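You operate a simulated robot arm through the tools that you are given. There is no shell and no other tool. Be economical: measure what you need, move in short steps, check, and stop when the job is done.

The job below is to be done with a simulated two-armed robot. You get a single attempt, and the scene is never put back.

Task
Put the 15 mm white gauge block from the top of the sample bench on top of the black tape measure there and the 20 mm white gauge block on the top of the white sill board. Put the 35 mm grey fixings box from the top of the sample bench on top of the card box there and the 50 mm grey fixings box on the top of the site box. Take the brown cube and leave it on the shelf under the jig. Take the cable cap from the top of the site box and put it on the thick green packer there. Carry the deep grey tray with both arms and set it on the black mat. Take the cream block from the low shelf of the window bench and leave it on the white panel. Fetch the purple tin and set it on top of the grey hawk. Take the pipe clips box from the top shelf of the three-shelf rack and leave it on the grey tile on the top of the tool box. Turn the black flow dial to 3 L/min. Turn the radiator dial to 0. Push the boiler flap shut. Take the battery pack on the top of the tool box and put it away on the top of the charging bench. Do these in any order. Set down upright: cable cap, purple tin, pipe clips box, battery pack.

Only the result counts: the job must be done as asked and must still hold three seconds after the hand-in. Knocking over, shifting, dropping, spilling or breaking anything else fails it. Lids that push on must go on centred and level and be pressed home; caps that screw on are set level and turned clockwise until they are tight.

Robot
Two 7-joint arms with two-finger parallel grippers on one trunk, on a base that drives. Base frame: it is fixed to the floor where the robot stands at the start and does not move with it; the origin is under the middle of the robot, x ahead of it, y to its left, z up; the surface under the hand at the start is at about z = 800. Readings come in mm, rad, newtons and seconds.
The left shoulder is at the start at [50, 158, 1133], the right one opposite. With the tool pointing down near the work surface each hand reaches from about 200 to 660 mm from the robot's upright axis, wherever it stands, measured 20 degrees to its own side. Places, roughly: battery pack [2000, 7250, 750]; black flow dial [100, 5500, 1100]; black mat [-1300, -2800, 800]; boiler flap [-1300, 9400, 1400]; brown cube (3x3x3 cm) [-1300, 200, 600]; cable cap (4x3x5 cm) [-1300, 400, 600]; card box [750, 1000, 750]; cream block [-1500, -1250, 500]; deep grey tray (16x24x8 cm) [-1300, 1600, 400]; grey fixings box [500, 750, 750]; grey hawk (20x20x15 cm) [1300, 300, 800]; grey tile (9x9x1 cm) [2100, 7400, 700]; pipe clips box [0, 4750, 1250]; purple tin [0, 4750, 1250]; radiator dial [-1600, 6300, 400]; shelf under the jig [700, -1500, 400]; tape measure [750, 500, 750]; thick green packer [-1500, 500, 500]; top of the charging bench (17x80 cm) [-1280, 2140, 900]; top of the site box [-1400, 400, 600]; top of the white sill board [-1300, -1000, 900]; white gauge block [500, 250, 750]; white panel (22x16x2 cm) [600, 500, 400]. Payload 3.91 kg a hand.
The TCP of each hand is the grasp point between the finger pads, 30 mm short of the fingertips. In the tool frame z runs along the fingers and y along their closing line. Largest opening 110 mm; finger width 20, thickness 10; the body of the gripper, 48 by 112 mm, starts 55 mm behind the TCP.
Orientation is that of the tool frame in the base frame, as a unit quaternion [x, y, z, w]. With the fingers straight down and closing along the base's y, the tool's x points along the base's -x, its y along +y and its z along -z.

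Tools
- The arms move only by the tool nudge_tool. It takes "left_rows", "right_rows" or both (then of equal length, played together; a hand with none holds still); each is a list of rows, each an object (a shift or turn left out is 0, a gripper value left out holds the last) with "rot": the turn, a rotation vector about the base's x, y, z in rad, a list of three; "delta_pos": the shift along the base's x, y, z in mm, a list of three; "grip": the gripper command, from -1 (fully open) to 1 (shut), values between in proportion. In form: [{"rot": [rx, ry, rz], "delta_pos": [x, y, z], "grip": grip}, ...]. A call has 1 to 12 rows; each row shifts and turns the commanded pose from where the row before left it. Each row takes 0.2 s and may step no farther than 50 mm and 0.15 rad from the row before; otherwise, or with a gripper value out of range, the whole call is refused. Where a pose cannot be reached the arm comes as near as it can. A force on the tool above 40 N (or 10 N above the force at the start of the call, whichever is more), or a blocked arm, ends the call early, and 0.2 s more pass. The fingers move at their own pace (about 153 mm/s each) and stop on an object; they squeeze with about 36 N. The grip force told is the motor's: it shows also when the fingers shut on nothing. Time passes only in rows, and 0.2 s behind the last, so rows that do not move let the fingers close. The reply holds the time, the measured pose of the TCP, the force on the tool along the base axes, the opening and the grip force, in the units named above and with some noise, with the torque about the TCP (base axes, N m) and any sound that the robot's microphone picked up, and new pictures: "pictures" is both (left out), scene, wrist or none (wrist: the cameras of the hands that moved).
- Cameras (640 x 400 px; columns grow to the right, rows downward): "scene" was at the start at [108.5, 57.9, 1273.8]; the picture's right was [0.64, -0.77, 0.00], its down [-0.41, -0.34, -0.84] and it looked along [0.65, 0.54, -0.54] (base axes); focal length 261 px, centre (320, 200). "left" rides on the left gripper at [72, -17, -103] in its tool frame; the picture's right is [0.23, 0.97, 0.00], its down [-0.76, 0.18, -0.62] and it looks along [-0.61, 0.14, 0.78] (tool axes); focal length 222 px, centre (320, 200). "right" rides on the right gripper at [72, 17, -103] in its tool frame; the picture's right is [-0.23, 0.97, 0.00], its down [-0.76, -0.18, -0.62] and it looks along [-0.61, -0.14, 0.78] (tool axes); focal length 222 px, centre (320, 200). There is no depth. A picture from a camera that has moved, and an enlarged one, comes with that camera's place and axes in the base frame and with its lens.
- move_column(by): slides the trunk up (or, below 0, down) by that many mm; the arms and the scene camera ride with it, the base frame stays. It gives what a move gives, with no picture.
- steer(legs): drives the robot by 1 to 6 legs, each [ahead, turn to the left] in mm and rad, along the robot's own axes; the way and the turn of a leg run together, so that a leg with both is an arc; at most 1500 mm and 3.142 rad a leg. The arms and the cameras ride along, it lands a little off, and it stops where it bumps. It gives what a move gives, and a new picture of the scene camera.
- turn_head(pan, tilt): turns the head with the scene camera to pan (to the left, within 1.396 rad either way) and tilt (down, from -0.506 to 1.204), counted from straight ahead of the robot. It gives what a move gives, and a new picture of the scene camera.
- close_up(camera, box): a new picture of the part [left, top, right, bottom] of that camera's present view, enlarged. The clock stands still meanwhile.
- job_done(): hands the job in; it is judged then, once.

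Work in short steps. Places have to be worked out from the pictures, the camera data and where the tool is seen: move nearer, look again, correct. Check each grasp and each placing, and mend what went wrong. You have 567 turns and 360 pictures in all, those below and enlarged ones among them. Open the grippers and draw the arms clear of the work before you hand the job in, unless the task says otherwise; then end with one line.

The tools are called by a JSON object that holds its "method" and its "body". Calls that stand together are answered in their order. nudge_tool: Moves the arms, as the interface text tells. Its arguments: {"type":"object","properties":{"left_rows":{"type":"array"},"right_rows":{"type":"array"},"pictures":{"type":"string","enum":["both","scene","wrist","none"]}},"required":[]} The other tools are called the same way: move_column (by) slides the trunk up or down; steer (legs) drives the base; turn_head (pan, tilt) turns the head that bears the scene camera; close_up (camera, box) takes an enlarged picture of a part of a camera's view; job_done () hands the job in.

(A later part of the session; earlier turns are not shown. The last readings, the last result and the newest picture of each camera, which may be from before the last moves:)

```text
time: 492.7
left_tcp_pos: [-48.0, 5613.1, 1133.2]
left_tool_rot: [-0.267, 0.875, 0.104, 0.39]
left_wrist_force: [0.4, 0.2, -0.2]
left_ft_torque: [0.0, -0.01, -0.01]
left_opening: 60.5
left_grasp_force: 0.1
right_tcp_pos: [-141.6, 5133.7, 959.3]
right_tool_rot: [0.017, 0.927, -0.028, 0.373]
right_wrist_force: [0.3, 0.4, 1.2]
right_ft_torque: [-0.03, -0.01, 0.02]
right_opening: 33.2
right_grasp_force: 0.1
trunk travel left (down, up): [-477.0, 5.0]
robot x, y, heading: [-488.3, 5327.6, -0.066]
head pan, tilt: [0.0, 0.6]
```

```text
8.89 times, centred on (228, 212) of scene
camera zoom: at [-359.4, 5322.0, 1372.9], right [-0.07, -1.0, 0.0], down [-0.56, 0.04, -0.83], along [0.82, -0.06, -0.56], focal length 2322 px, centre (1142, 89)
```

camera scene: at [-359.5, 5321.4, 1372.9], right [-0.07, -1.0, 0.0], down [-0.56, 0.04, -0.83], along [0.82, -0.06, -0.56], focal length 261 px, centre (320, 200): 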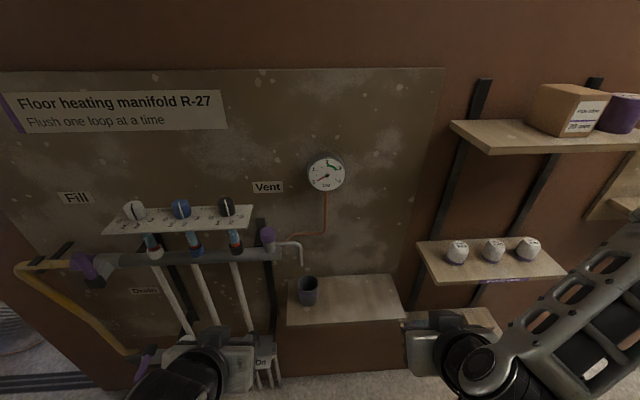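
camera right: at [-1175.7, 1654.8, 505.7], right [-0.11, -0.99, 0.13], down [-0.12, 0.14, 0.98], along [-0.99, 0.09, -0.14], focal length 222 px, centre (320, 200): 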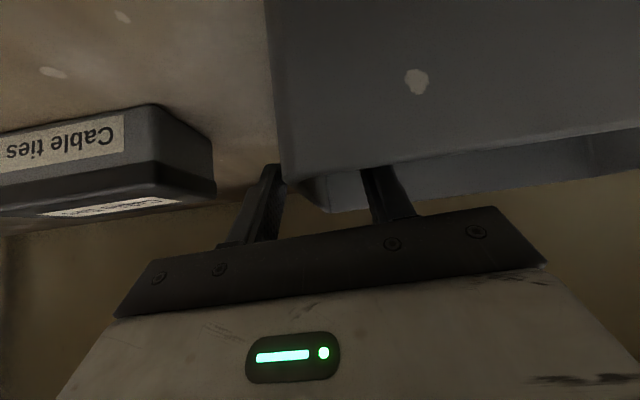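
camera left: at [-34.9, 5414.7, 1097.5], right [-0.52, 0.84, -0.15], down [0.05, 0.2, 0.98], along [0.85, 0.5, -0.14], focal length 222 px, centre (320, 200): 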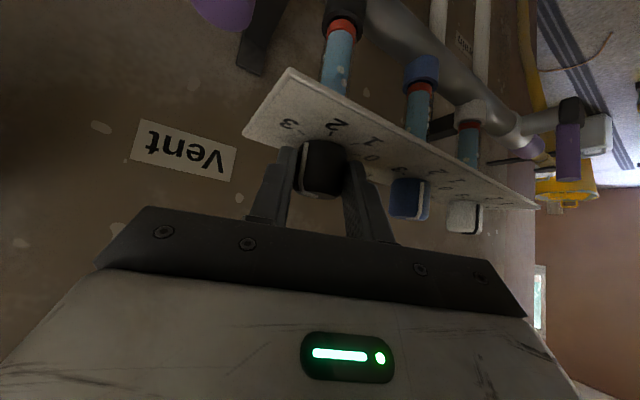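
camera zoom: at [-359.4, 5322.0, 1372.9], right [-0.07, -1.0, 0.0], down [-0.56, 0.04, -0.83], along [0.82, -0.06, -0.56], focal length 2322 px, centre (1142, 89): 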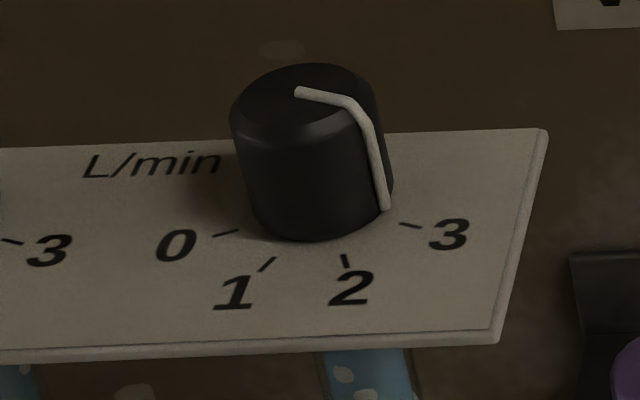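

Projected onto the plate, the pointer now sits exactly at 3. Next the radiator dial: I bring the left hand back in line and drive to y≈6250, facing the left wall.

{"method": "nudge_tool", "body": {"left_rows": [{"delta_pos": [-30, 10, -30], "rot": [0, 0, -0.14]}, {"delta_pos": [-30, 0, -35], "rot": [0, 0, -0.14]}, {"delta_pos": [-25, 0, -35], "rot": [0, 0, -0.14]}, {"delta_pos": [0, 0, -35], "rot": [0, 0, -0.14]}], "pictures": "none"}}

{"method": "steer", "body": {"legs": [[0, 1.64], [940, 0], [0, 1.5708]]}}

```text
time: 493.4
left_tcp_pos: [-50.1, 5639.0, 1123.9]
left_tool_rot: [-0.108, 0.858, 0.033, 0.502]
left_wrist_force: [0.5, 0.5, -0.6]
left_ft_torque: [0.03, -0.03, 0.02]
left_opening: 60.8
left_grasp_force: 0.1
left hand out of reach, approached as far as the arm can: row 1, 2, 3
right_tcp_pos: [-143.0, 5134.8, 959.0]
right_tool_rot: [0.019, 0.927, -0.029, 0.373]
right_wrist_force: [0.2, -0.5, -0.1]
right_ft_torque: [0.0, 0.0, 0.02]
right_opening: 33.1
right_grasp_force: 0.0
trunk travel left (down, up): [-477.0, 5.0]
robot x, y, heading: [-489.4, 5329.4, -0.065]
head pan, tilt: [0.0, 0.6]
stopped in row 3 (left hand): the arm was blocked; the commanded pose is now the measured one
```

```text
time: 506.0
left_tcp_pos: [-892.1, 5886.8, 1123.2]
left_tool_rot: [0.853, 0.141, -0.501, 0.051]
left_wrist_force: [0.1, -0.2, 0.2]
left_ft_torque: [0.04, -0.02, 0.02]
left_opening: 60.6
left_grasp_force: 0.2
right_tcp_pos: [-838.3, 6398.0, 958.7]
right_tool_rot: [0.927, 0.018, -0.373, -0.013]
right_wrist_force: [-0.6, -0.5, -0.3]
right_ft_torque: [-0.02, 0.0, -0.01]
right_opening: 32.8
right_grasp_force: 0.0
trunk travel left (down, up): [-477.0, 5.0]
robot x, y, heading: [-479.0, 6230.9, -3.126]
head pan, tilt: [0.0, 0.6]
camera scene: at [-608.6, 6229.3, 1372.9], right [-0.01, 1.0, 0.0], down [0.56, 0.01, -0.83], along [-0.83, -0.01, -0.56], focal length 261 px, centre (320, 200)
```

scene: 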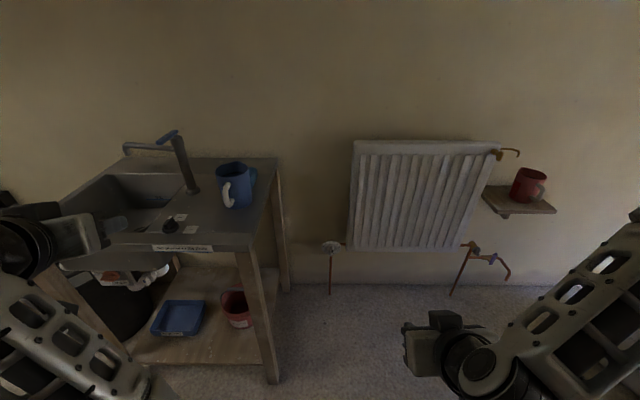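

The radiator's valve dial is at its lower left. Zoom.

{"method": "close_up", "body": {"camera": "scene", "box": [295, 220, 375, 270]}}

{"method": "close_up", "body": {"camera": "scene", "box": [313, 232, 349, 260]}}

```text
8.00 times, centred on (335, 245) of scene
camera zoom: at [-608.6, 6229.3, 1372.9], right [-0.01, 1.0, 0.0], down [0.56, 0.01, -0.83], along [-0.83, -0.01, -0.56], focal length 2090 px, centre (200, -160)
```

zoom: 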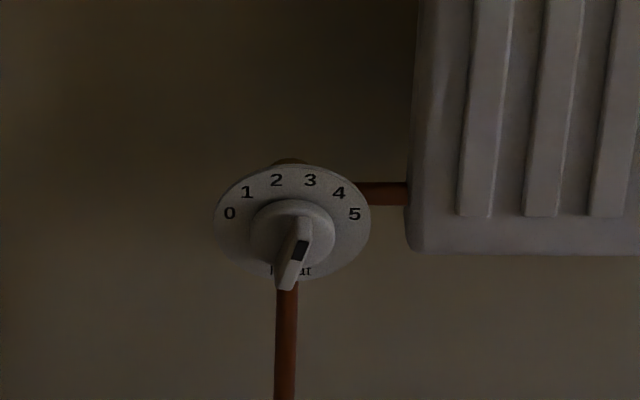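

```text
14.29 times, centred on (331, 246) of scene
camera zoom: at [-608.6, 6229.3, 1372.9], right [-0.01, 1.0, 0.0], down [0.56, 0.01, -0.83], along [-0.83, -0.01, -0.56], focal length 3732 px, centre (163, -457)
```

zoom: 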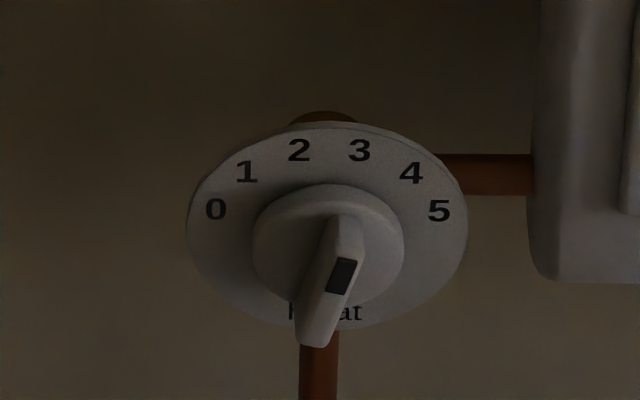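

It's a horizontal-axis dial with a fin handle, at about (-1600, 6275, 400). I'll use the right hand pointing forward, and first stow the left hand compactly.

{"method": "nudge_tool", "body": {"left_rows": [{"delta_pos": [0, 0, -40], "rot": [0, -0.13, 0]}, {"delta_pos": [0, -10, -40], "rot": [0, -0.13, 0]}, {"delta_pos": [15, -10, -40], "rot": [0, -0.13, 0]}, {"delta_pos": [25, -10, -35], "rot": [0, -0.13, 0]}, {"delta_pos": [25, -10, -35], "rot": [0, -0.13, 0]}, {"delta_pos": [25, 0, -30], "rot": [0, -0.13, 0]}, {"delta_pos": [20, 0, 0], "rot": [0, -0.13, 0]}, {"delta_pos": [0, 0, 0]}], "pictures": "none"}}

{"method": "move_column", "body": {"by": -470}}

{"method": "turn_head", "body": {"pan": 0.0, "tilt": 0.4}}

{"method": "close_up", "body": {"camera": "scene", "box": [305, 210, 365, 255]}}

```text
time: 507.8
left_tcp_pos: [-780.5, 5846.1, 902.3]
left_tool_rot: [0.986, 0.104, -0.073, 0.108]
left_wrist_force: [0.2, -0.1, 0.0]
left_ft_torque: [0.01, -0.01, 0.0]
left_opening: 60.4
left_grasp_force: 0.1
right_tcp_pos: [-837.4, 6397.4, 960.2]
right_tool_rot: [0.927, 0.019, -0.374, -0.013]
right_wrist_force: [0.0, -0.9, 0.2]
right_ft_torque: [0.02, 0.0, -0.01]
right_opening: 33.0
right_grasp_force: 0.0
trunk travel left (down, up): [-477.0, 5.0]
robot x, y, heading: [-482.8, 6231.1, -3.13]
head pan, tilt: [0.0, 0.6]
```

```text
refused: -470 is not a number from -400 to 400
```

```text
time: 508.6
left_tcp_pos: [-781.7, 5846.7, 900.6]
left_tool_rot: [0.986, 0.105, -0.074, 0.108]
left_wrist_force: [0.4, 0.0, -0.8]
left_ft_torque: [-0.03, -0.02, 0.0]
left_opening: 60.5
left_grasp_force: 0.0
right_tcp_pos: [-837.5, 6398.5, 959.5]
right_tool_rot: [0.927, 0.018, -0.373, -0.013]
right_wrist_force: [0.4, -0.3, 1.1]
right_ft_torque: [-0.01, 0.03, -0.04]
right_opening: 33.0
right_grasp_force: 0.1
trunk travel left (down, up): [-477.0, 5.0]
robot x, y, heading: [-482.1, 6233.3, -3.133]
head pan, tilt: [0.0, 0.4]
camera scene: at [-612.9, 6229.4, 1391.1], right [-0.01, 1.0, 0.0], down [0.39, 0.0, -0.92], along [-0.92, -0.01, -0.39], focal length 261 px, centre (320, 200)
```

scene: 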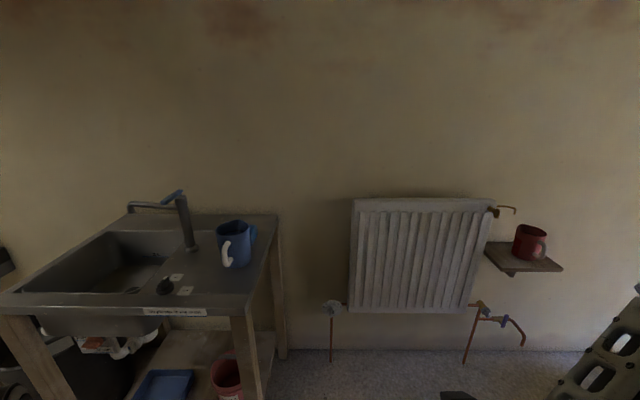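

```text
8.89 times, centred on (335, 232) of scene
camera zoom: at [-612.9, 6229.4, 1391.1], right [-0.01, 1.0, 0.0], down [0.39, 0.0, -0.92], along [-0.92, -0.01, -0.39], focal length 2322 px, centre (187, -89)
```

zoom: 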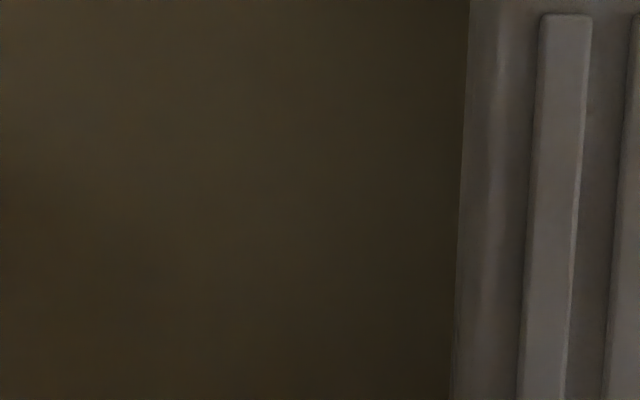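

{"method": "move_column", "body": {"by": -400}}

{"method": "close_up", "body": {"camera": "scene", "box": [305, 210, 365, 255]}}

```text
time: 511.5
left_tcp_pos: [-753.5, 5857.8, 462.0]
left_tool_rot: [0.987, 0.094, 0.128, 0.031]
left_wrist_force: [0.2, 1.1, 1.4]
left_ft_torque: [-0.04, 0.01, -0.01]
left_opening: 60.2
left_grasp_force: 0.2
right_tcp_pos: [-837.5, 6397.9, 636.5]
right_tool_rot: [0.927, 0.018, -0.375, -0.012]
right_wrist_force: [-0.4, 0.6, 0.3]
right_ft_torque: [-0.01, 0.0, 0.05]
right_opening: 32.8
right_grasp_force: 0.0
trunk travel left (down, up): [-152.0, 330.0]
robot x, y, heading: [-478.6, 6230.2, -3.131]
head pan, tilt: [0.0, 0.4]
stopped: the arm was blocked; the commanded pose is now the measured one
```

```text
8.89 times, centred on (335, 232) of scene
camera zoom: at [-611.8, 6230.0, 1068.6], right [-0.01, 1.0, 0.0], down [0.39, 0.0, -0.92], along [-0.92, -0.01, -0.39], focal length 2322 px, centre (187, -89)
```

zoom: 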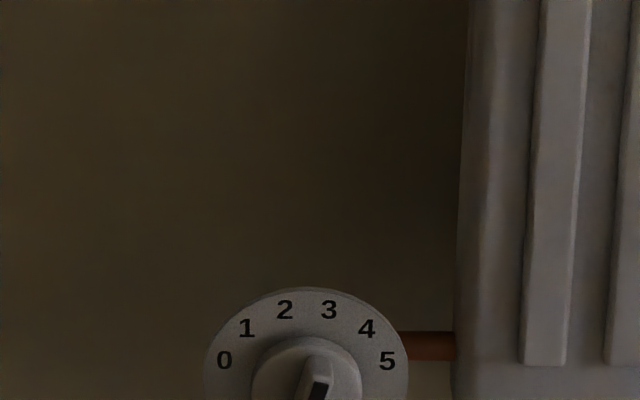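

The left arm was blocked on something while lowering. I look to the left at once.

{"method": "turn_head", "body": {"pan": 1.1, "tilt": 0.7}}

```text
time: 512.8
left_tcp_pos: [-751.2, 5858.5, 461.8]
left_tool_rot: [0.986, 0.093, 0.132, 0.028]
left_wrist_force: [-0.1, 0.5, 0.2]
left_ft_torque: [-0.02, 0.04, 0.0]
left_opening: 60.4
left_grasp_force: 0.0
right_tcp_pos: [-838.9, 6397.8, 639.1]
right_tool_rot: [0.927, 0.018, -0.373, -0.013]
right_wrist_force: [-0.8, 0.1, 0.4]
right_ft_torque: [-0.01, -0.02, 0.03]
right_opening: 32.9
right_grasp_force: 0.0
trunk travel left (down, up): [-152.0, 330.0]
robot x, y, heading: [-477.2, 6234.5, -3.132]
head pan, tilt: [1.1, 0.7]
camera scene: at [-558.1, 6154.3, 1044.5], right [-0.9, 0.45, 0.0], down [0.29, 0.58, -0.77], along [-0.34, -0.69, -0.64], focal length 261 px, centre (320, 200)
```

scene: 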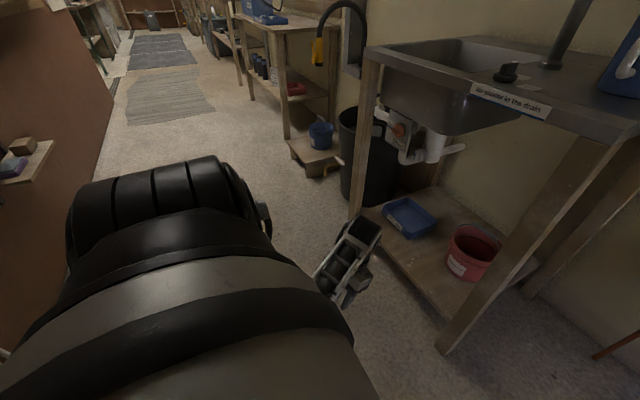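

Nothing external is touched; the arm likely met the robot's own body. I move the left hand up and forward a bit.

{"method": "nudge_tool", "body": {"left_rows": [{"delta_pos": [-20, 0, 40]}, {"delta_pos": [-20, 0, 40]}, {"delta_pos": [-20, 0, 40]}, {"delta_pos": [-20, 0, 40]}, {"delta_pos": [-10, 0, 40]}, {"delta_pos": [0, 0, 0]}], "pictures": "none"}}

{"method": "turn_head", "body": {"pan": 0.0, "tilt": 0.5}}

{"method": "close_up", "body": {"camera": "scene", "box": [310, 205, 350, 235]}}

```text
time: 513.3
left_tcp_pos: [-645.4, 5772.6, 487.7]
left_tool_rot: [0.944, 0.101, 0.29, 0.123]
left_wrist_force: [-0.8, 0.1, 0.0]
left_ft_torque: [-0.03, 0.0, -0.03]
left_opening: 60.6
left_grasp_force: 0.1
right_tcp_pos: [-839.2, 6398.0, 643.7]
right_tool_rot: [0.927, 0.018, -0.374, -0.014]
right_wrist_force: [0.8, 0.0, -0.2]
right_ft_torque: [0.0, 0.01, -0.01]
right_opening: 33.0
right_grasp_force: 0.1
trunk travel left (down, up): [-152.0, 330.0]
robot x, y, heading: [-481.5, 6229.5, -3.134]
head pan, tilt: [1.1, 0.7]
stopped in row 2 (left hand): the arm was blocked; the commanded pose is now the measured one
```

```text
time: 514.6
left_tcp_pos: [-641.3, 5776.4, 479.1]
left_tool_rot: [0.94, 0.096, 0.308, 0.109]
left_wrist_force: [-0.4, 0.6, -0.2]
left_ft_torque: [-0.03, 0.01, -0.01]
left_opening: 60.7
left_grasp_force: 0.1
right_tcp_pos: [-838.1, 6397.5, 644.1]
right_tool_rot: [0.928, 0.018, -0.373, -0.013]
right_wrist_force: [-0.2, 0.3, -0.1]
right_ft_torque: [0.02, -0.04, -0.02]
right_opening: 32.9
right_grasp_force: 0.0
trunk travel left (down, up): [-152.0, 330.0]
robot x, y, heading: [-481.0, 6230.2, -3.128]
head pan, tilt: [0.0, 0.499]
camera scene: at [-611.2, 6229.3, 1068.1], right [-0.01, 1.0, 0.0], down [0.48, 0.01, -0.88], along [-0.88, -0.01, -0.48], focal length 261 px, centre (320, 200)
```

scene: 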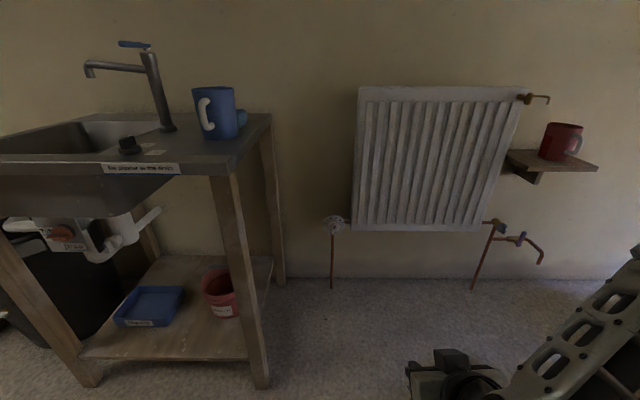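

```text
13.33 times, centred on (330, 220) of scene
camera zoom: at [-611.2, 6229.3, 1068.1], right [-0.01, 1.0, 0.0], down [0.48, 0.01, -0.88], along [-0.88, -0.01, -0.48], focal length 3483 px, centre (187, -67)
```

zoom: 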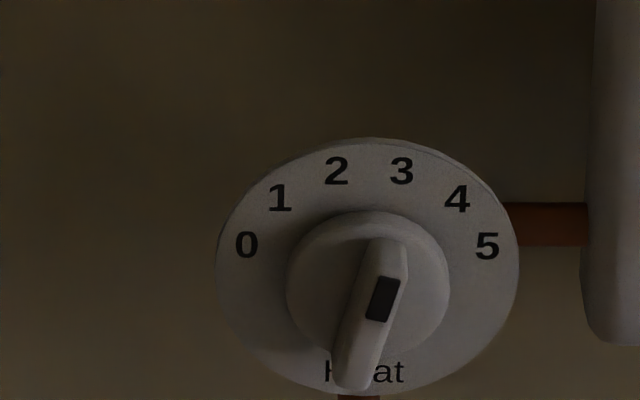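

The left arm is wedged against the robot itself. I raise the column again to free it.

{"method": "move_column", "body": {"by": 250}}

{"method": "turn_head", "body": {"pan": 1.2, "tilt": 0.9}}

```text
time: 517.2
left_tcp_pos: [-650.4, 5767.6, 739.1]
left_tool_rot: [0.947, 0.108, 0.269, 0.138]
left_wrist_force: [0.1, -0.4, 0.0]
left_ft_torque: [0.01, -0.01, -0.01]
left_opening: 60.5
left_grasp_force: 0.0
right_tcp_pos: [-838.5, 6398.8, 884.4]
right_tool_rot: [0.927, 0.017, -0.374, -0.013]
right_wrist_force: [0.0, -0.5, 0.4]
right_ft_torque: [-0.01, 0.02, -0.04]
right_opening: 33.0
right_grasp_force: 0.1
trunk travel left (down, up): [-402.0, 80.0]
robot x, y, heading: [-482.2, 6227.4, -3.132]
head pan, tilt: [0.0, 0.499]
```

```text
time: 518.6
left_tcp_pos: [-650.0, 5768.7, 739.7]
left_tool_rot: [0.947, 0.107, 0.27, 0.138]
left_wrist_force: [-0.3, 0.4, 0.6]
left_ft_torque: [0.01, -0.01, 0.02]
left_opening: 60.7
left_grasp_force: 0.2
right_tcp_pos: [-837.8, 6398.0, 884.7]
right_tool_rot: [0.927, 0.017, -0.374, -0.013]
right_wrist_force: [-0.1, 0.7, 0.6]
right_ft_torque: [0.02, 0.01, -0.03]
right_opening: 33.1
right_grasp_force: 0.0
trunk travel left (down, up): [-402.0, 80.0]
robot x, y, heading: [-476.1, 6226.9, -3.129]
head pan, tilt: [1.201, 0.901]
camera scene: at [-546.8, 6159.7, 1273.1], right [-0.94, 0.35, 0.0], down [0.28, 0.73, -0.62], along [-0.22, -0.58, -0.78], focal length 261 px, centre (320, 200)
```

scene: 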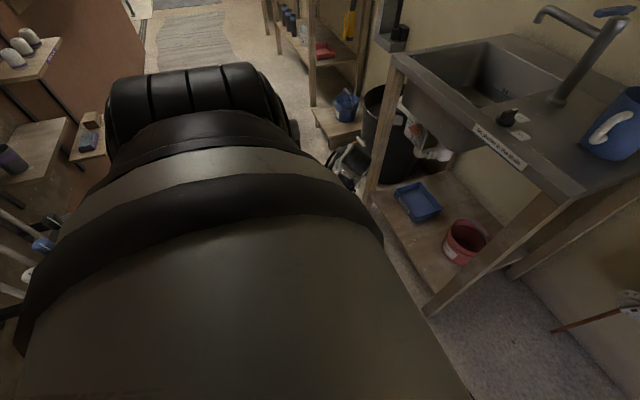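

I re-form the left arm: hand forward, vertical, in front of its shoulder.

{"method": "nudge_tool", "body": {"left_rows": [{"delta_pos": [-22, 0, 25], "rot": [0.03, 0.13, 0]}, {"delta_pos": [-22, 10, 25], "rot": [0.03, 0.13, 0]}, {"delta_pos": [-22, 15, 25], "rot": [0.03, 0.13, 0]}, {"delta_pos": [-25, 20, 20], "rot": [0.03, 0.13, 0]}, {"delta_pos": [-25, 20, 20]}, {"delta_pos": [-25, 20, 20]}, {"delta_pos": [-25, 20, 10]}, {"delta_pos": [-25, 20, 0]}, {"delta_pos": [0, 0, 0]}], "pictures": "none"}}

```text
time: 520.6
left_tcp_pos: [-847.9, 5881.9, 878.9]
left_tool_rot: [0.991, 0.124, 0.023, 0.05]
left_wrist_force: [-0.6, 0.5, -1.0]
left_ft_torque: [-0.03, 0.02, -0.03]
left_opening: 60.4
left_grasp_force: 0.1
left hand out of reach, approached as far as the arm can: row 7, 8
right_tcp_pos: [-838.4, 6398.8, 884.6]
right_tool_rot: [0.927, 0.017, -0.374, -0.013]
right_wrist_force: [0.0, 0.9, 0.0]
right_ft_torque: [0.03, 0.0, 0.0]
right_opening: 33.0
right_grasp_force: 0.1
trunk travel left (down, up): [-402.0, 80.0]
robot x, y, heading: [-479.1, 6232.4, -3.134]
head pan, tilt: [1.201, 0.901]
```

Now tuck the left hand slightly nearer (F≈260) and lower the trunk.

{"method": "nudge_tool", "body": {"left_rows": [{"delta_pos": [35, 5, 0]}, {"delta_pos": [35, 5, 0]}, {"delta_pos": [35, 5, 0]}, {"delta_pos": [0, 0, 0]}], "pictures": "none"}}

{"method": "move_column", "body": {"by": -200}}

```text
time: 521.6
left_tcp_pos: [-770.8, 5858.4, 859.0]
left_tool_rot: [0.991, 0.124, 0.007, 0.048]
left_wrist_force: [0.9, 0.6, 0.4]
left_ft_torque: [0.0, 0.01, 0.03]
left_opening: 60.4
left_grasp_force: 0.1
left hand out of reach, approached as far as the arm can: row 1, 2, 3
right_tcp_pos: [-838.6, 6396.9, 883.6]
right_tool_rot: [0.928, 0.019, -0.373, -0.012]
right_wrist_force: [0.9, 0.3, 0.4]
right_ft_torque: [0.02, -0.03, -0.05]
right_opening: 32.8
right_grasp_force: 0.1
trunk travel left (down, up): [-402.0, 80.0]
robot x, y, heading: [-477.9, 6227.2, -3.132]
head pan, tilt: [1.201, 0.901]
```

```text
time: 523.8
left_tcp_pos: [-772.3, 5859.4, 658.9]
left_tool_rot: [0.991, 0.123, 0.007, 0.047]
left_wrist_force: [0.2, 0.1, -0.3]
left_ft_torque: [-0.01, -0.02, 0.0]
left_opening: 60.7
left_grasp_force: 0.0
right_tcp_pos: [-838.1, 6398.4, 685.1]
right_tool_rot: [0.927, 0.017, -0.373, -0.014]
right_wrist_force: [0.0, -1.1, -0.4]
right_ft_torque: [-0.05, 0.01, 0.03]
right_opening: 32.8
right_grasp_force: 0.0
trunk travel left (down, up): [-202.0, 280.0]
robot x, y, heading: [-478.6, 6230.7, -3.131]
head pan, tilt: [1.201, 0.901]
```

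The dial: centre ≈ (-1569, 6278, 420), pointer near 3; 0 is about 95° counter-clockwise seen from the robot. I lower the trunk further and re-check the left arm.

{"method": "move_column", "body": {"by": -170}}

{"method": "turn_head", "body": {"pan": 0.0, "tilt": 0.4}}

```text
time: 525.9
left_tcp_pos: [-783.1, 5865.7, 557.5]
left_tool_rot: [0.992, 0.121, -0.025, 0.039]
left_wrist_force: [0.2, -0.4, 0.3]
left_ft_torque: [0.0, 0.01, -0.05]
left_opening: 60.4
left_grasp_force: 0.1
right_tcp_pos: [-834.2, 6399.3, 573.6]
right_tool_rot: [0.924, 0.019, -0.383, -0.01]
right_wrist_force: [1.6, 0.2, -0.3]
right_ft_torque: [0.01, 0.05, -0.03]
right_opening: 33.1
right_grasp_force: 0.0
trunk travel left (down, up): [-78.0, 405.0]
robot x, y, heading: [-482.1, 6229.8, -3.133]
head pan, tilt: [1.201, 0.901]
stopped: the arm was blocked; the commanded pose is now the measured one
```

```text
time: 527.3
left_tcp_pos: [-784.3, 5865.6, 558.2]
left_tool_rot: [0.992, 0.12, -0.026, 0.042]
left_wrist_force: [0.6, -0.1, 0.4]
left_ft_torque: [0.02, 0.03, -0.02]
left_opening: 60.4
left_grasp_force: 0.0
right_tcp_pos: [-833.1, 6398.8, 571.1]
right_tool_rot: [0.924, 0.018, -0.381, -0.01]
right_wrist_force: [0.3, 0.1, -0.4]
right_ft_torque: [0.01, -0.01, 0.02]
right_opening: 33.1
right_grasp_force: 0.1
trunk travel left (down, up): [-78.0, 405.0]
robot x, y, heading: [-480.7, 6231.9, -3.131]
head pan, tilt: [0.0, 0.4]
camera scene: at [-600.4, 6233.1, 1000.4], right [-0.01, 1.0, -0.01], down [0.37, 0.0, -0.93], along [-0.93, -0.01, -0.37], focal length 261 px, centre (320, 200)
```

scene: 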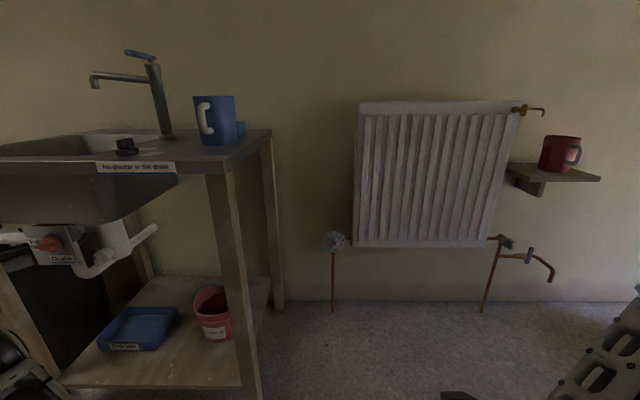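

Blocked again with the robot leaning slightly; something on the right/behind may be touched. I raise 80 mm and look right.

{"method": "move_column", "body": {"by": 80}}

{"method": "turn_head", "body": {"pan": -1.3, "tilt": 0.9}}

```text
time: 528.5
left_tcp_pos: [-785.6, 5859.9, 625.2]
left_tool_rot: [0.991, 0.123, -0.015, 0.044]
left_wrist_force: [0.8, -0.2, -0.3]
left_ft_torque: [-0.02, 0.01, 0.0]
left_opening: 60.7
left_grasp_force: 0.0
right_tcp_pos: [-838.2, 6398.8, 639.4]
right_tool_rot: [0.927, 0.018, -0.373, -0.013]
right_wrist_force: [-0.5, -0.2, 1.0]
right_ft_torque: [0.02, 0.0, 0.0]
right_opening: 33.0
right_grasp_force: 0.1
trunk travel left (down, up): [-158.0, 325.0]
robot x, y, heading: [-478.2, 6230.0, -3.132]
head pan, tilt: [0.0, 0.4]
```

```text
time: 529.9
left_tcp_pos: [-786.1, 5859.1, 625.7]
left_tool_rot: [0.991, 0.124, -0.016, 0.044]
left_wrist_force: [0.4, 0.5, 0.6]
left_ft_torque: [0.0, 0.0, 0.01]
left_opening: 60.6
left_grasp_force: 0.0
right_tcp_pos: [-838.2, 6398.4, 640.6]
right_tool_rot: [0.928, 0.017, -0.373, -0.014]
right_wrist_force: [-1.0, -0.1, -0.5]
right_ft_torque: [0.0, -0.03, 0.01]
right_opening: 32.9
right_grasp_force: 0.1
trunk travel left (down, up): [-158.0, 325.0]
robot x, y, heading: [-479.4, 6228.2, -3.127]
head pan, tilt: [-1.3, 0.901]
camera scene: at [-541.3, 6302.8, 1028.8], right [0.96, 0.28, 0.0], down [0.22, -0.75, -0.62], along [-0.17, 0.6, -0.78], focal length 261 px, centre (320, 200)
```

scene: 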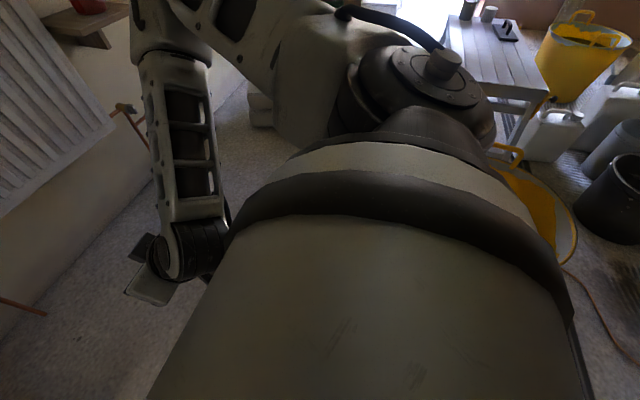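

Right side is clear. I look at the left arm from here.

{"method": "turn_head", "body": {"pan": 0.75, "tilt": 1.15}}

```text
time: 531.9
left_tcp_pos: [-787.1, 5859.5, 625.0]
left_tool_rot: [0.991, 0.123, -0.017, 0.045]
left_wrist_force: [0.8, -0.4, -0.3]
left_ft_torque: [-0.02, 0.0, -0.02]
left_opening: 60.7
left_grasp_force: 0.0
right_tcp_pos: [-838.7, 6398.8, 640.1]
right_tool_rot: [0.927, 0.019, -0.374, -0.013]
right_wrist_force: [0.0, 0.5, -0.7]
right_ft_torque: [0.01, -0.02, -0.01]
right_opening: 32.8
right_grasp_force: 0.0
trunk travel left (down, up): [-158.0, 325.0]
robot x, y, heading: [-477.6, 6228.8, -3.131]
head pan, tilt: [0.75, 1.15]
camera scene: at [-563.4, 6189.3, 1011.8], right [-0.69, 0.72, 0.0], down [0.66, 0.63, -0.41], along [-0.3, -0.28, -0.91], focal length 261 px, centre (320, 200)
```

scene: 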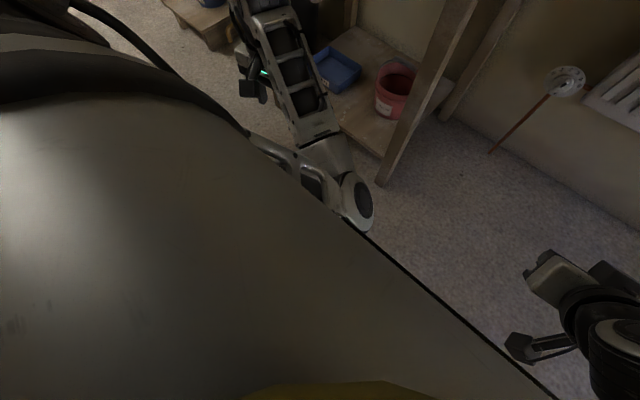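

The left elbow has flipped inward in front of the robot. I raise the trunk and straighten the left arm out to the left to un-flip it.

{"method": "move_column", "body": {"by": 250}}

{"method": "nudge_tool", "body": {"left_rows": [{"delta_pos": [0, -40, 15]}, {"delta_pos": [0, -40, 15]}, {"delta_pos": [0, -40, 15]}, {"delta_pos": [0, -40, 15]}, {"delta_pos": [10, -40, 15]}, {"delta_pos": [20, -40, 15]}, {"delta_pos": [20, -40, 15]}, {"delta_pos": [20, -40, 15]}, {"delta_pos": [0, 0, 0]}], "pictures": "none"}}

{"method": "turn_head", "body": {"pan": 1.1, "tilt": 0.9}}

```text
time: 534.5
left_tcp_pos: [-787.5, 5858.9, 875.0]
left_tool_rot: [0.991, 0.123, -0.017, 0.044]
left_wrist_force: [0.3, 0.1, 0.9]
left_ft_torque: [0.01, 0.01, -0.01]
left_opening: 60.5
left_grasp_force: 0.1
right_tcp_pos: [-837.6, 6397.1, 889.4]
right_tool_rot: [0.927, 0.018, -0.373, -0.014]
right_wrist_force: [-0.2, 0.8, 0.4]
right_ft_torque: [-0.01, 0.0, 0.02]
right_opening: 32.8
right_grasp_force: 0.0
trunk travel left (down, up): [-408.0, 75.0]
robot x, y, heading: [-479.3, 6227.4, -3.125]
head pan, tilt: [0.75, 1.15]
```

```text
time: 536.5
left_tcp_pos: [-712.6, 5539.0, 996.0]
left_tool_rot: [0.991, 0.123, -0.016, 0.044]
left_wrist_force: [-0.2, -0.2, -0.8]
left_ft_torque: [-0.01, 0.0, -0.01]
left_opening: 60.5
left_grasp_force: 0.1
right_tcp_pos: [-839.7, 6397.6, 890.3]
right_tool_rot: [0.928, 0.018, -0.373, -0.013]
right_wrist_force: [0.2, -0.4, 0.0]
right_ft_torque: [0.01, -0.02, 0.0]
right_opening: 33.3
right_grasp_force: 0.1
trunk travel left (down, up): [-408.0, 75.0]
robot x, y, heading: [-479.2, 6231.3, -3.13]
head pan, tilt: [0.75, 1.15]
```

```text
time: 537.3
left_tcp_pos: [-713.4, 5539.7, 996.2]
left_tool_rot: [0.991, 0.124, -0.016, 0.044]
left_wrist_force: [0.6, 0.2, 0.5]
left_ft_torque: [0.0, -0.03, -0.02]
left_opening: 60.3
left_grasp_force: 0.1
right_tcp_pos: [-838.5, 6397.3, 890.2]
right_tool_rot: [0.927, 0.017, -0.374, -0.013]
right_wrist_force: [0.1, 0.7, -1.3]
right_ft_torque: [-0.02, 0.0, -0.02]
right_opening: 33.3
right_grasp_force: 0.1
trunk travel left (down, up): [-408.0, 75.0]
robot x, y, heading: [-476.6, 6230.0, -3.131]
head pan, tilt: [1.1, 0.901]
camera scene: at [-553.9, 6162.7, 1278.7], right [-0.9, 0.45, 0.0], down [0.35, 0.7, -0.62], along [-0.28, -0.56, -0.78], focal length 261 px, centre (320, 200)
```

scene: 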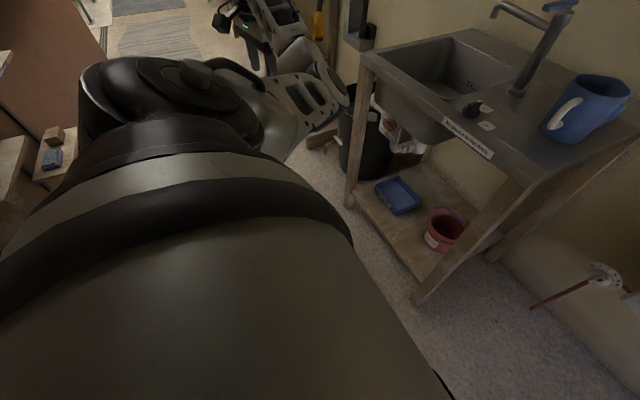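

I'll force the elbow outward by pitching the hand forward and yawing it to the right. First bring it forward and pitch it.

{"method": "nudge_tool", "body": {"left_rows": [{"delta_pos": [-27, 40, 0], "rot": [0, 0.12, 0]}, {"delta_pos": [-27, 40, 0], "rot": [0, 0.12, 0]}, {"delta_pos": [-27, 40, 0], "rot": [0, 0.12, 0]}, {"delta_pos": [-27, 40, 0], "rot": [0, 0.12, 0]}, {"delta_pos": [-27, 40, 0], "rot": [0, 0.12, 0]}, {"delta_pos": [-27, 40, 0], "rot": [0, 0.12, 0]}, {"delta_pos": [-27, 40, 0], "rot": [0, 0.12, 0]}, {"delta_pos": [-27, 40, 0], "rot": [0, 0.12, 0]}, {"delta_pos": [0, 0, 0]}], "pictures": "none"}}

{"method": "nudge_tool", "body": {"left_rows": [{"rot": [0, 0, -0.14]}, {"rot": [0, 0, -0.14]}, {"rot": [0, 0, -0.14]}, {"rot": [0, 0, -0.14]}, {"rot": [0, 0, -0.14]}, {"rot": [0, 0, -0.14]}, {"rot": [0, 0, -0.14]}, {"rot": [0, 0, -0.14]}, {"delta_pos": [0, 0, 0]}], "pictures": "none"}}

{"method": "turn_head", "body": {"pan": 0.9, "tilt": 0.9}}

```text
time: 539.3
left_tcp_pos: [-932.6, 5857.1, 996.0]
left_tool_rot: [0.871, 0.129, -0.473, -0.02]
left_wrist_force: [1.4, -0.2, -0.3]
left_ft_torque: [0.02, 0.0, -0.01]
left_opening: 60.8
left_grasp_force: 0.0
right_tcp_pos: [-838.9, 6398.3, 888.5]
right_tool_rot: [0.928, 0.017, -0.373, -0.013]
right_wrist_force: [-0.5, -0.3, 1.2]
right_ft_torque: [0.05, 0.0, 0.02]
right_opening: 32.9
right_grasp_force: 0.0
trunk travel left (down, up): [-408.0, 75.0]
robot x, y, heading: [-482.2, 6232.3, -3.132]
head pan, tilt: [1.1, 0.901]
```

```text
time: 541.3
left_tcp_pos: [-932.5, 5858.8, 994.9]
left_tool_rot: [0.807, -0.354, -0.39, -0.267]
left_wrist_force: [-0.5, 0.1, 0.1]
left_ft_torque: [0.0, -0.02, 0.01]
left_opening: 60.5
left_grasp_force: 0.1
right_tcp_pos: [-839.4, 6398.1, 889.7]
right_tool_rot: [0.927, 0.018, -0.374, -0.013]
right_wrist_force: [-0.5, -1.2, 0.5]
right_ft_torque: [0.01, 0.0, -0.02]
right_opening: 32.9
right_grasp_force: 0.1
trunk travel left (down, up): [-408.0, 75.0]
robot x, y, heading: [-481.1, 6226.9, -3.132]
head pan, tilt: [1.1, 0.901]
```

```text
time: 542.0
left_tcp_pos: [-933.1, 5858.2, 995.3]
left_tool_rot: [0.807, -0.353, -0.391, -0.267]
left_wrist_force: [-0.1, -0.4, 1.0]
left_ft_torque: [0.03, -0.01, 0.02]
left_opening: 60.5
left_grasp_force: 0.0
right_tcp_pos: [-838.0, 6397.6, 889.8]
right_tool_rot: [0.927, 0.018, -0.373, -0.013]
right_wrist_force: [0.6, -0.4, -0.7]
right_ft_torque: [0.01, 0.0, 0.01]
right_opening: 32.7
right_grasp_force: 0.1
trunk travel left (down, up): [-408.0, 75.0]
robot x, y, heading: [-479.7, 6226.7, -3.127]
head pan, tilt: [0.901, 0.901]
camera scene: at [-566.5, 6170.6, 1278.8], right [-0.79, 0.61, 0.0], down [0.48, 0.62, -0.62], along [-0.38, -0.49, -0.78], focal length 261 px, centre (320, 200)
```

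scene: 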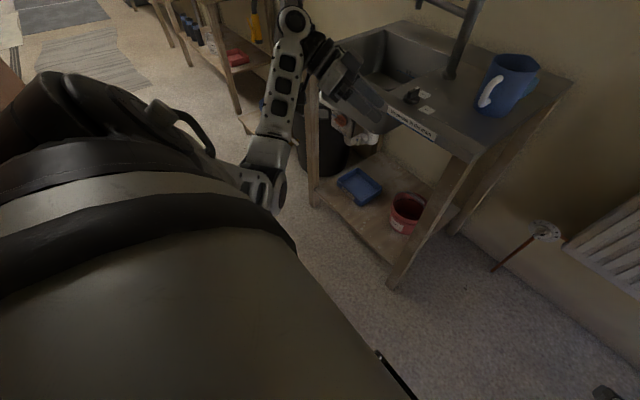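

The elbow is now low and outward. I return the hand toward vertical, keeping some right yaw, and check.

{"method": "nudge_tool", "body": {"left_rows": [{"rot": [0.09, -0.1, 0.05], "delta_pos": [10, 0, -10]}, {"rot": [0.09, -0.1, 0.05], "delta_pos": [10, 0, -10]}, {"rot": [0.09, -0.1, 0.05], "delta_pos": [10, 0, -10]}, {"rot": [0.09, -0.1, 0.05], "delta_pos": [10, 0, -10]}, {"rot": [0.09, -0.1, 0.05], "delta_pos": [10, 0, -10]}, {"rot": [0.09, -0.1, 0.05], "delta_pos": [10, 0, -10]}, {"rot": [0.09, -0.1, 0.05], "delta_pos": [10, 0, -10]}, {"delta_pos": [0, 0, 0]}], "pictures": "scene"}}

```text
time: 543.9
left_tcp_pos: [-862.2, 5859.5, 926.4]
left_tool_rot: [0.818, 0.035, -0.222, -0.53]
left_wrist_force: [0.2, 1.5, 0.3]
left_ft_torque: [0.0, -0.02, 0.02]
left_opening: 60.6
left_grasp_force: 0.1
right_tcp_pos: [-839.1, 6398.3, 890.3]
right_tool_rot: [0.927, 0.017, -0.374, -0.013]
right_wrist_force: [-0.4, -0.2, 0.1]
right_ft_torque: [-0.04, -0.02, 0.0]
right_opening: 33.0
right_grasp_force: 0.1
trunk travel left (down, up): [-408.0, 75.0]
robot x, y, heading: [-483.8, 6230.7, -3.136]
head pan, tilt: [0.901, 0.901]
camera scene: at [-566.6, 6170.7, 1278.8], right [-0.79, 0.61, 0.0], down [0.48, 0.62, -0.62], along [-0.38, -0.49, -0.78], focal length 261 px, centre (320, 200)
```

scene: 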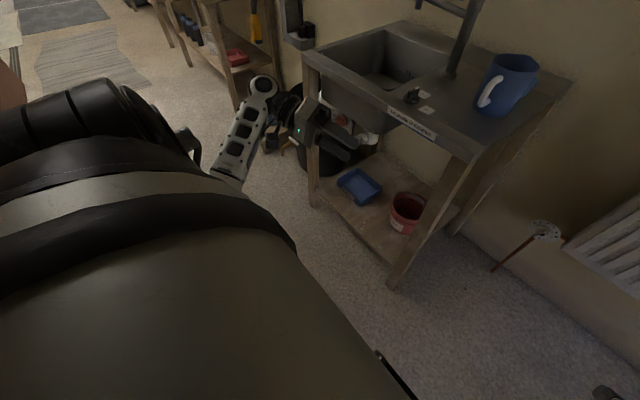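

The elbow is outward now; the hand points right. I rotate it back to vertical about the proper axis.

{"method": "nudge_tool", "body": {"left_rows": [{"rot": [-0.123, -0.058, 0]}, {"rot": [-0.123, -0.058, 0]}, {"rot": [-0.123, -0.058, 0]}, {"rot": [-0.123, -0.058, 0]}, {"rot": [-0.123, -0.058, 0]}, {"rot": [-0.123, -0.058, 0]}, {"rot": [-0.123, -0.058, 0]}, {"rot": [-0.123, -0.058, 0]}, {"rot": [-0.123, -0.058, 0]}, {"delta_pos": [0, 0, 0]}], "pictures": "scene"}}

```text
time: 546.0
left_tcp_pos: [-862.6, 5858.3, 926.0]
left_tool_rot: [0.999, 0.042, 0.002, 0.0]
left_wrist_force: [-0.4, 0.7, 0.1]
left_ft_torque: [0.02, 0.0, 0.02]
left_opening: 60.6
left_grasp_force: 0.0
right_tcp_pos: [-838.0, 6399.4, 889.4]
right_tool_rot: [0.927, 0.018, -0.374, -0.013]
right_wrist_force: [1.2, 0.6, 0.0]
right_ft_torque: [-0.01, -0.02, 0.01]
right_opening: 33.2
right_grasp_force: 0.0
trunk travel left (down, up): [-408.0, 75.0]
robot x, y, heading: [-478.7, 6229.9, -3.132]
head pan, tilt: [0.901, 0.901]
camera scene: at [-566.5, 6170.6, 1278.8], right [-0.79, 0.61, 0.0], down [0.48, 0.62, -0.62], along [-0.38, -0.49, -0.78], focal length 261 px, centre (320, 200)
```

scene: 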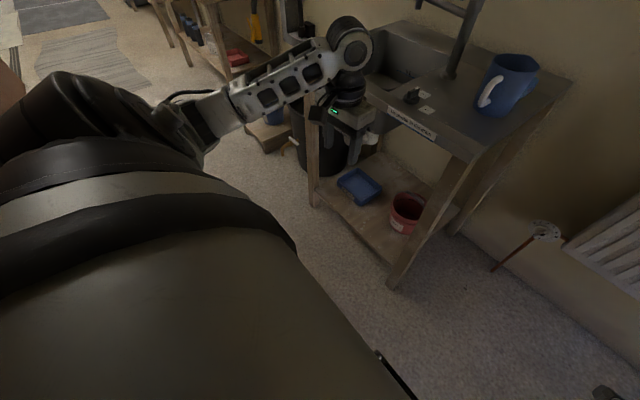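

Left arm restored. I tuck it in and lower the trunk.

{"method": "nudge_tool", "body": {"left_rows": [{"delta_pos": [35, 25, 0]}, {"delta_pos": [35, 25, 0]}, {"delta_pos": [30, 20, 0]}, {"delta_pos": [0, 0, 0]}], "pictures": "none"}}

{"method": "move_column", "body": {"by": -390}}

```text
time: 547.0
left_tcp_pos: [-763.5, 5928.3, 924.4]
left_tool_rot: [0.999, 0.04, 0.001, 0.0]
left_wrist_force: [0.4, -0.1, -0.8]
left_ft_torque: [-0.02, 0.02, -0.03]
left_opening: 60.6
left_grasp_force: 0.2
right_tcp_pos: [-836.9, 6397.5, 890.0]
right_tool_rot: [0.927, 0.017, -0.374, -0.014]
right_wrist_force: [0.6, 0.0, 0.3]
right_ft_torque: [-0.01, -0.01, 0.01]
right_opening: 33.2
right_grasp_force: 0.2
trunk travel left (down, up): [-408.0, 75.0]
robot x, y, heading: [-480.1, 6229.8, -3.128]
head pan, tilt: [0.901, 0.901]
```

```text
time: 550.1
left_tcp_pos: [-762.8, 5928.9, 573.0]
left_tool_rot: [0.999, 0.04, 0.0, 0.0]
left_wrist_force: [-0.2, 0.9, 1.0]
left_ft_torque: [0.04, 0.0, -0.02]
left_opening: 60.2
left_grasp_force: 0.1
right_tcp_pos: [-838.5, 6397.2, 541.4]
right_tool_rot: [0.926, 0.022, -0.376, -0.012]
right_wrist_force: [-2.4, 8.1, 20.4]
right_ft_torque: [-0.31, -3.31, 1.22]
right_opening: 33.0
right_grasp_force: 0.0
trunk travel left (down, up): [-56.0, 426.0]
robot x, y, heading: [-478.9, 6228.6, -3.135]
head pan, tilt: [0.901, 0.901]
stopped: the force on the tool passed its limit at 95 N (the readings are from after the stop); the commanded pose is now the measured one
```

The right hand touched the robot's own base deck. I raise 60 mm and move both hands further forward.

{"method": "move_column", "body": {"by": 60}}

{"method": "nudge_tool", "body": {"right_rows": [{"delta_pos": [-40, -15, 10], "rot": [0, 0.1, 0]}, {"delta_pos": [-40, -15, 10], "rot": [0, 0.1, 0]}, {"delta_pos": [-40, -10, 10], "rot": [0, 0.1, 0]}, {"delta_pos": [-30, 0, 10], "rot": [0, 0.1, 0]}, {"delta_pos": [-20, 0, 0], "rot": [0, 0.1, 0]}, {"delta_pos": [0, 0, 0], "rot": [0, 0.1, 0]}, {"delta_pos": [0, 0, 0]}], "pictures": "none"}}

{"method": "move_column", "body": {"by": -60}}

```text
time: 551.1
left_tcp_pos: [-764.3, 5929.6, 632.6]
left_tool_rot: [0.999, 0.041, 0.001, -0.001]
left_wrist_force: [-0.2, 0.3, -0.4]
left_ft_torque: [0.0, 0.01, 0.0]
left_opening: 60.5
left_grasp_force: 0.0
right_tcp_pos: [-837.7, 6397.8, 600.0]
right_tool_rot: [0.927, 0.022, -0.375, -0.012]
right_wrist_force: [0.2, -1.2, -0.6]
right_ft_torque: [-0.02, -0.03, -0.01]
right_opening: 33.1
right_grasp_force: 0.1
trunk travel left (down, up): [-116.0, 366.0]
robot x, y, heading: [-479.9, 6230.9, -3.133]
head pan, tilt: [0.901, 0.901]
```

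```text
time: 552.7
left_tcp_pos: [-764.0, 5931.4, 633.1]
left_tool_rot: [0.999, 0.041, 0.001, -0.001]
left_wrist_force: [0.4, -0.3, -0.2]
left_ft_torque: [-0.02, 0.0, 0.05]
left_opening: 60.5
left_grasp_force: 0.1
right_tcp_pos: [-1007.4, 6297.8, 675.9]
right_tool_rot: [0.776, 0.014, -0.631, -0.021]
right_wrist_force: [1.0, 0.3, 0.3]
right_ft_torque: [0.02, 0.02, 0.0]
right_opening: 33.1
right_grasp_force: 0.1
right hand out of reach, approached as far as the arm can: row 3, 4, 5, 6
trunk travel left (down, up): [-116.0, 366.0]
robot x, y, heading: [-480.0, 6229.6, -3.129]
head pan, tilt: [0.901, 0.901]
```

```text
time: 553.7
left_tcp_pos: [-763.3, 5929.1, 573.2]
left_tool_rot: [0.999, 0.041, 0.0, 0.001]
left_wrist_force: [-0.2, 0.0, -0.1]
left_ft_torque: [-0.01, 0.01, 0.04]
left_opening: 60.3
left_grasp_force: 0.1
right_tcp_pos: [-1005.9, 6298.6, 615.8]
right_tool_rot: [0.776, 0.013, -0.63, -0.022]
right_wrist_force: [-0.7, 0.1, -0.1]
right_ft_torque: [0.0, 0.0, 0.01]
right_opening: 32.9
right_grasp_force: 0.0
trunk travel left (down, up): [-56.0, 426.0]
robot x, y, heading: [-479.7, 6230.4, -3.132]
head pan, tilt: [0.901, 0.901]
```

Right hand now points forward. Drive 310 mm ahead and look at the dial with the wrist camera.

{"method": "turn_head", "body": {"pan": 0.0, "tilt": 0.6}}

{"method": "steer", "body": {"legs": [[310, 0]]}}

{"method": "nudge_tool", "body": {"right_rows": [{"delta_pos": [0, 0, -40]}, {"delta_pos": [0, 0, -40]}, {"delta_pos": [0, 0, -40]}, {"delta_pos": [0, 0, -30]}, {"delta_pos": [0, 0, 0]}], "pictures": "wrist"}}

```text
time: 554.9
left_tcp_pos: [-762.7, 5929.1, 573.0]
left_tool_rot: [0.999, 0.041, 0.001, -0.001]
left_wrist_force: [0.6, 0.2, 0.9]
left_ft_torque: [0.03, 0.04, -0.02]
left_opening: 60.4
left_grasp_force: 0.1
right_tcp_pos: [-1006.1, 6297.4, 617.4]
right_tool_rot: [0.777, 0.015, -0.63, -0.021]
right_wrist_force: [-0.2, -0.6, -1.2]
right_ft_torque: [0.0, 0.0, -0.02]
right_opening: 33.3
right_grasp_force: 0.0
trunk travel left (down, up): [-56.0, 426.0]
robot x, y, heading: [-478.3, 6229.0, -3.13]
head pan, tilt: [0.0, 0.6]
camera scene: at [-608.7, 6229.3, 952.0], right [-0.01, 1.0, 0.0], down [0.57, 0.01, -0.82], along [-0.82, -0.01, -0.57], focal length 261 px, centre (320, 200)
```

scene: 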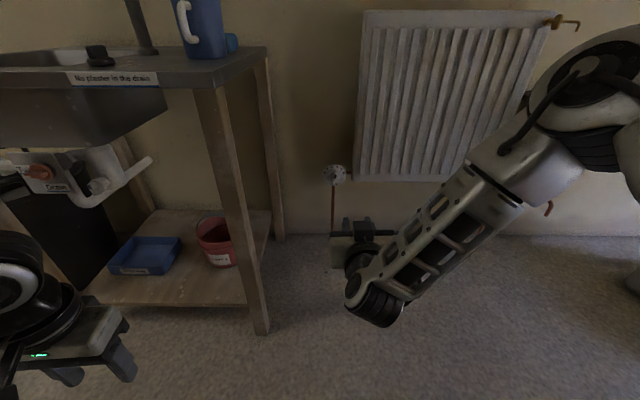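

```text
time: 557.0
left_tcp_pos: [-1074.1, 5929.3, 574.1]
left_tool_rot: [0.999, 0.038, 0.001, -0.001]
left_wrist_force: [0.8, -0.7, -1.0]
left_ft_torque: [0.0, 0.0, 0.0]
left_opening: 60.3
left_grasp_force: 0.0
right_tcp_pos: [-1312.6, 6298.0, 617.7]
right_tool_rot: [0.776, 0.011, -0.63, -0.024]
right_wrist_force: [0.4, -0.5, 0.0]
right_ft_torque: [0.01, -0.01, 0.02]
right_opening: 33.0
right_grasp_force: 0.1
trunk travel left (down, up): [-56.0, 426.0]
robot x, y, heading: [-787.0, 6230.2, -3.133]
head pan, tilt: [0.0, 0.6]
camera scene: at [-916.3, 6227.9, 952.0], right [0.0, 1.0, 0.0], down [0.56, 0.0, -0.83], along [-0.83, 0.0, -0.56], focal length 261 px, centre (320, 200)
```

scene: 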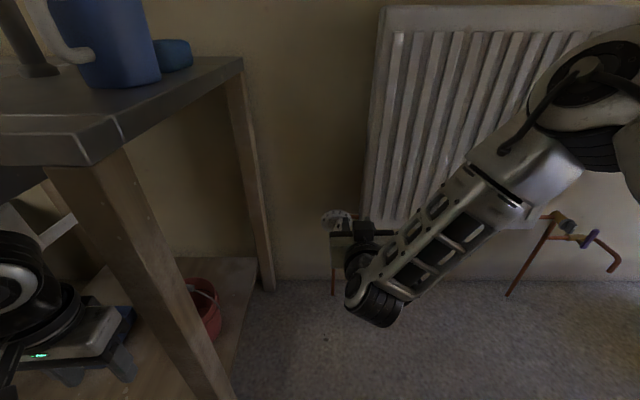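

```text
time: 558.1
left_tcp_pos: [-1074.6, 5928.3, 573.1]
left_tool_rot: [0.999, 0.039, 0.002, -0.001]
left_wrist_force: [0.2, -0.3, 0.6]
left_ft_torque: [0.0, -0.01, 0.03]
left_opening: 60.4
left_grasp_force: 0.0
right_tcp_pos: [-1305.9, 6232.8, 516.3]
right_tool_rot: [0.778, 0.009, -0.628, -0.026]
right_wrist_force: [-1.2, -0.1, 0.8]
right_ft_torque: [-0.03, 0.01, 0.0]
right_opening: 33.1
right_grasp_force: 0.0
right hand out of reach, approached as far as the arm can: row 1, 2, 3, 4
trunk travel left (down, up): [-56.0, 426.0]
robot x, y, heading: [-787.0, 6226.5, -3.137]
head pan, tilt: [0.0, 0.6]
camera right: at [-1189.7, 6216.8, 466.3], right [-0.07, -0.98, 0.17], down [0.45, 0.12, 0.88], along [-0.89, 0.14, 0.44], focal length 222 px, centre (320, 200)
```

right: 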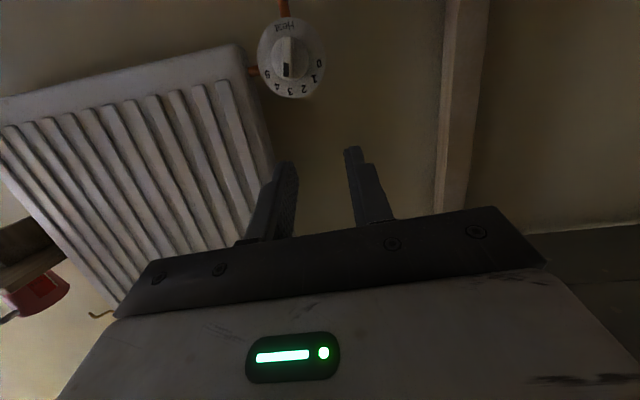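

The wrist camera sees the dial at (y≈6272, z≈424). I advance toward it; reach should improve further out.

{"method": "nudge_tool", "body": {"right_rows": [{"delta_pos": [-30, 5, -8]}, {"delta_pos": [-30, 5, -8]}, {"delta_pos": [-30, 8, -12]}, {"delta_pos": [-30, 8, -12]}, {"delta_pos": [0, 0, 0]}], "pictures": "wrist"}}

```text
time: 559.4
left_tcp_pos: [-1073.5, 5928.7, 573.0]
left_tool_rot: [0.999, 0.039, 0.001, 0.0]
left_wrist_force: [0.0, 0.2, -0.3]
left_ft_torque: [0.01, -0.07, 0.01]
left_opening: 60.4
left_grasp_force: 0.1
right_tcp_pos: [-1422.9, 6221.2, 509.7]
right_tool_rot: [0.778, 0.01, -0.627, -0.026]
right_wrist_force: [0.1, 0.5, -0.1]
right_ft_torque: [-0.06, 0.03, 0.03]
right_opening: 32.9
right_grasp_force: 0.1
right hand out of reach, approached as far as the arm can: row 1, 2, 3, 4
trunk travel left (down, up): [-56.0, 426.0]
robot x, y, heading: [-788.2, 6225.9, -3.137]
head pan, tilt: [0.0, 0.6]
camera right: at [-1305.8, 6204.0, 460.3], right [-0.07, -0.98, 0.17], down [0.45, 0.12, 0.88], along [-0.89, 0.14, 0.43], focal length 222 px, centre (320, 200)
```

right: 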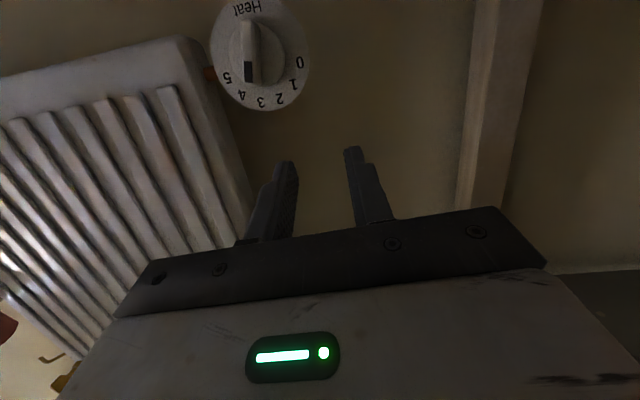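

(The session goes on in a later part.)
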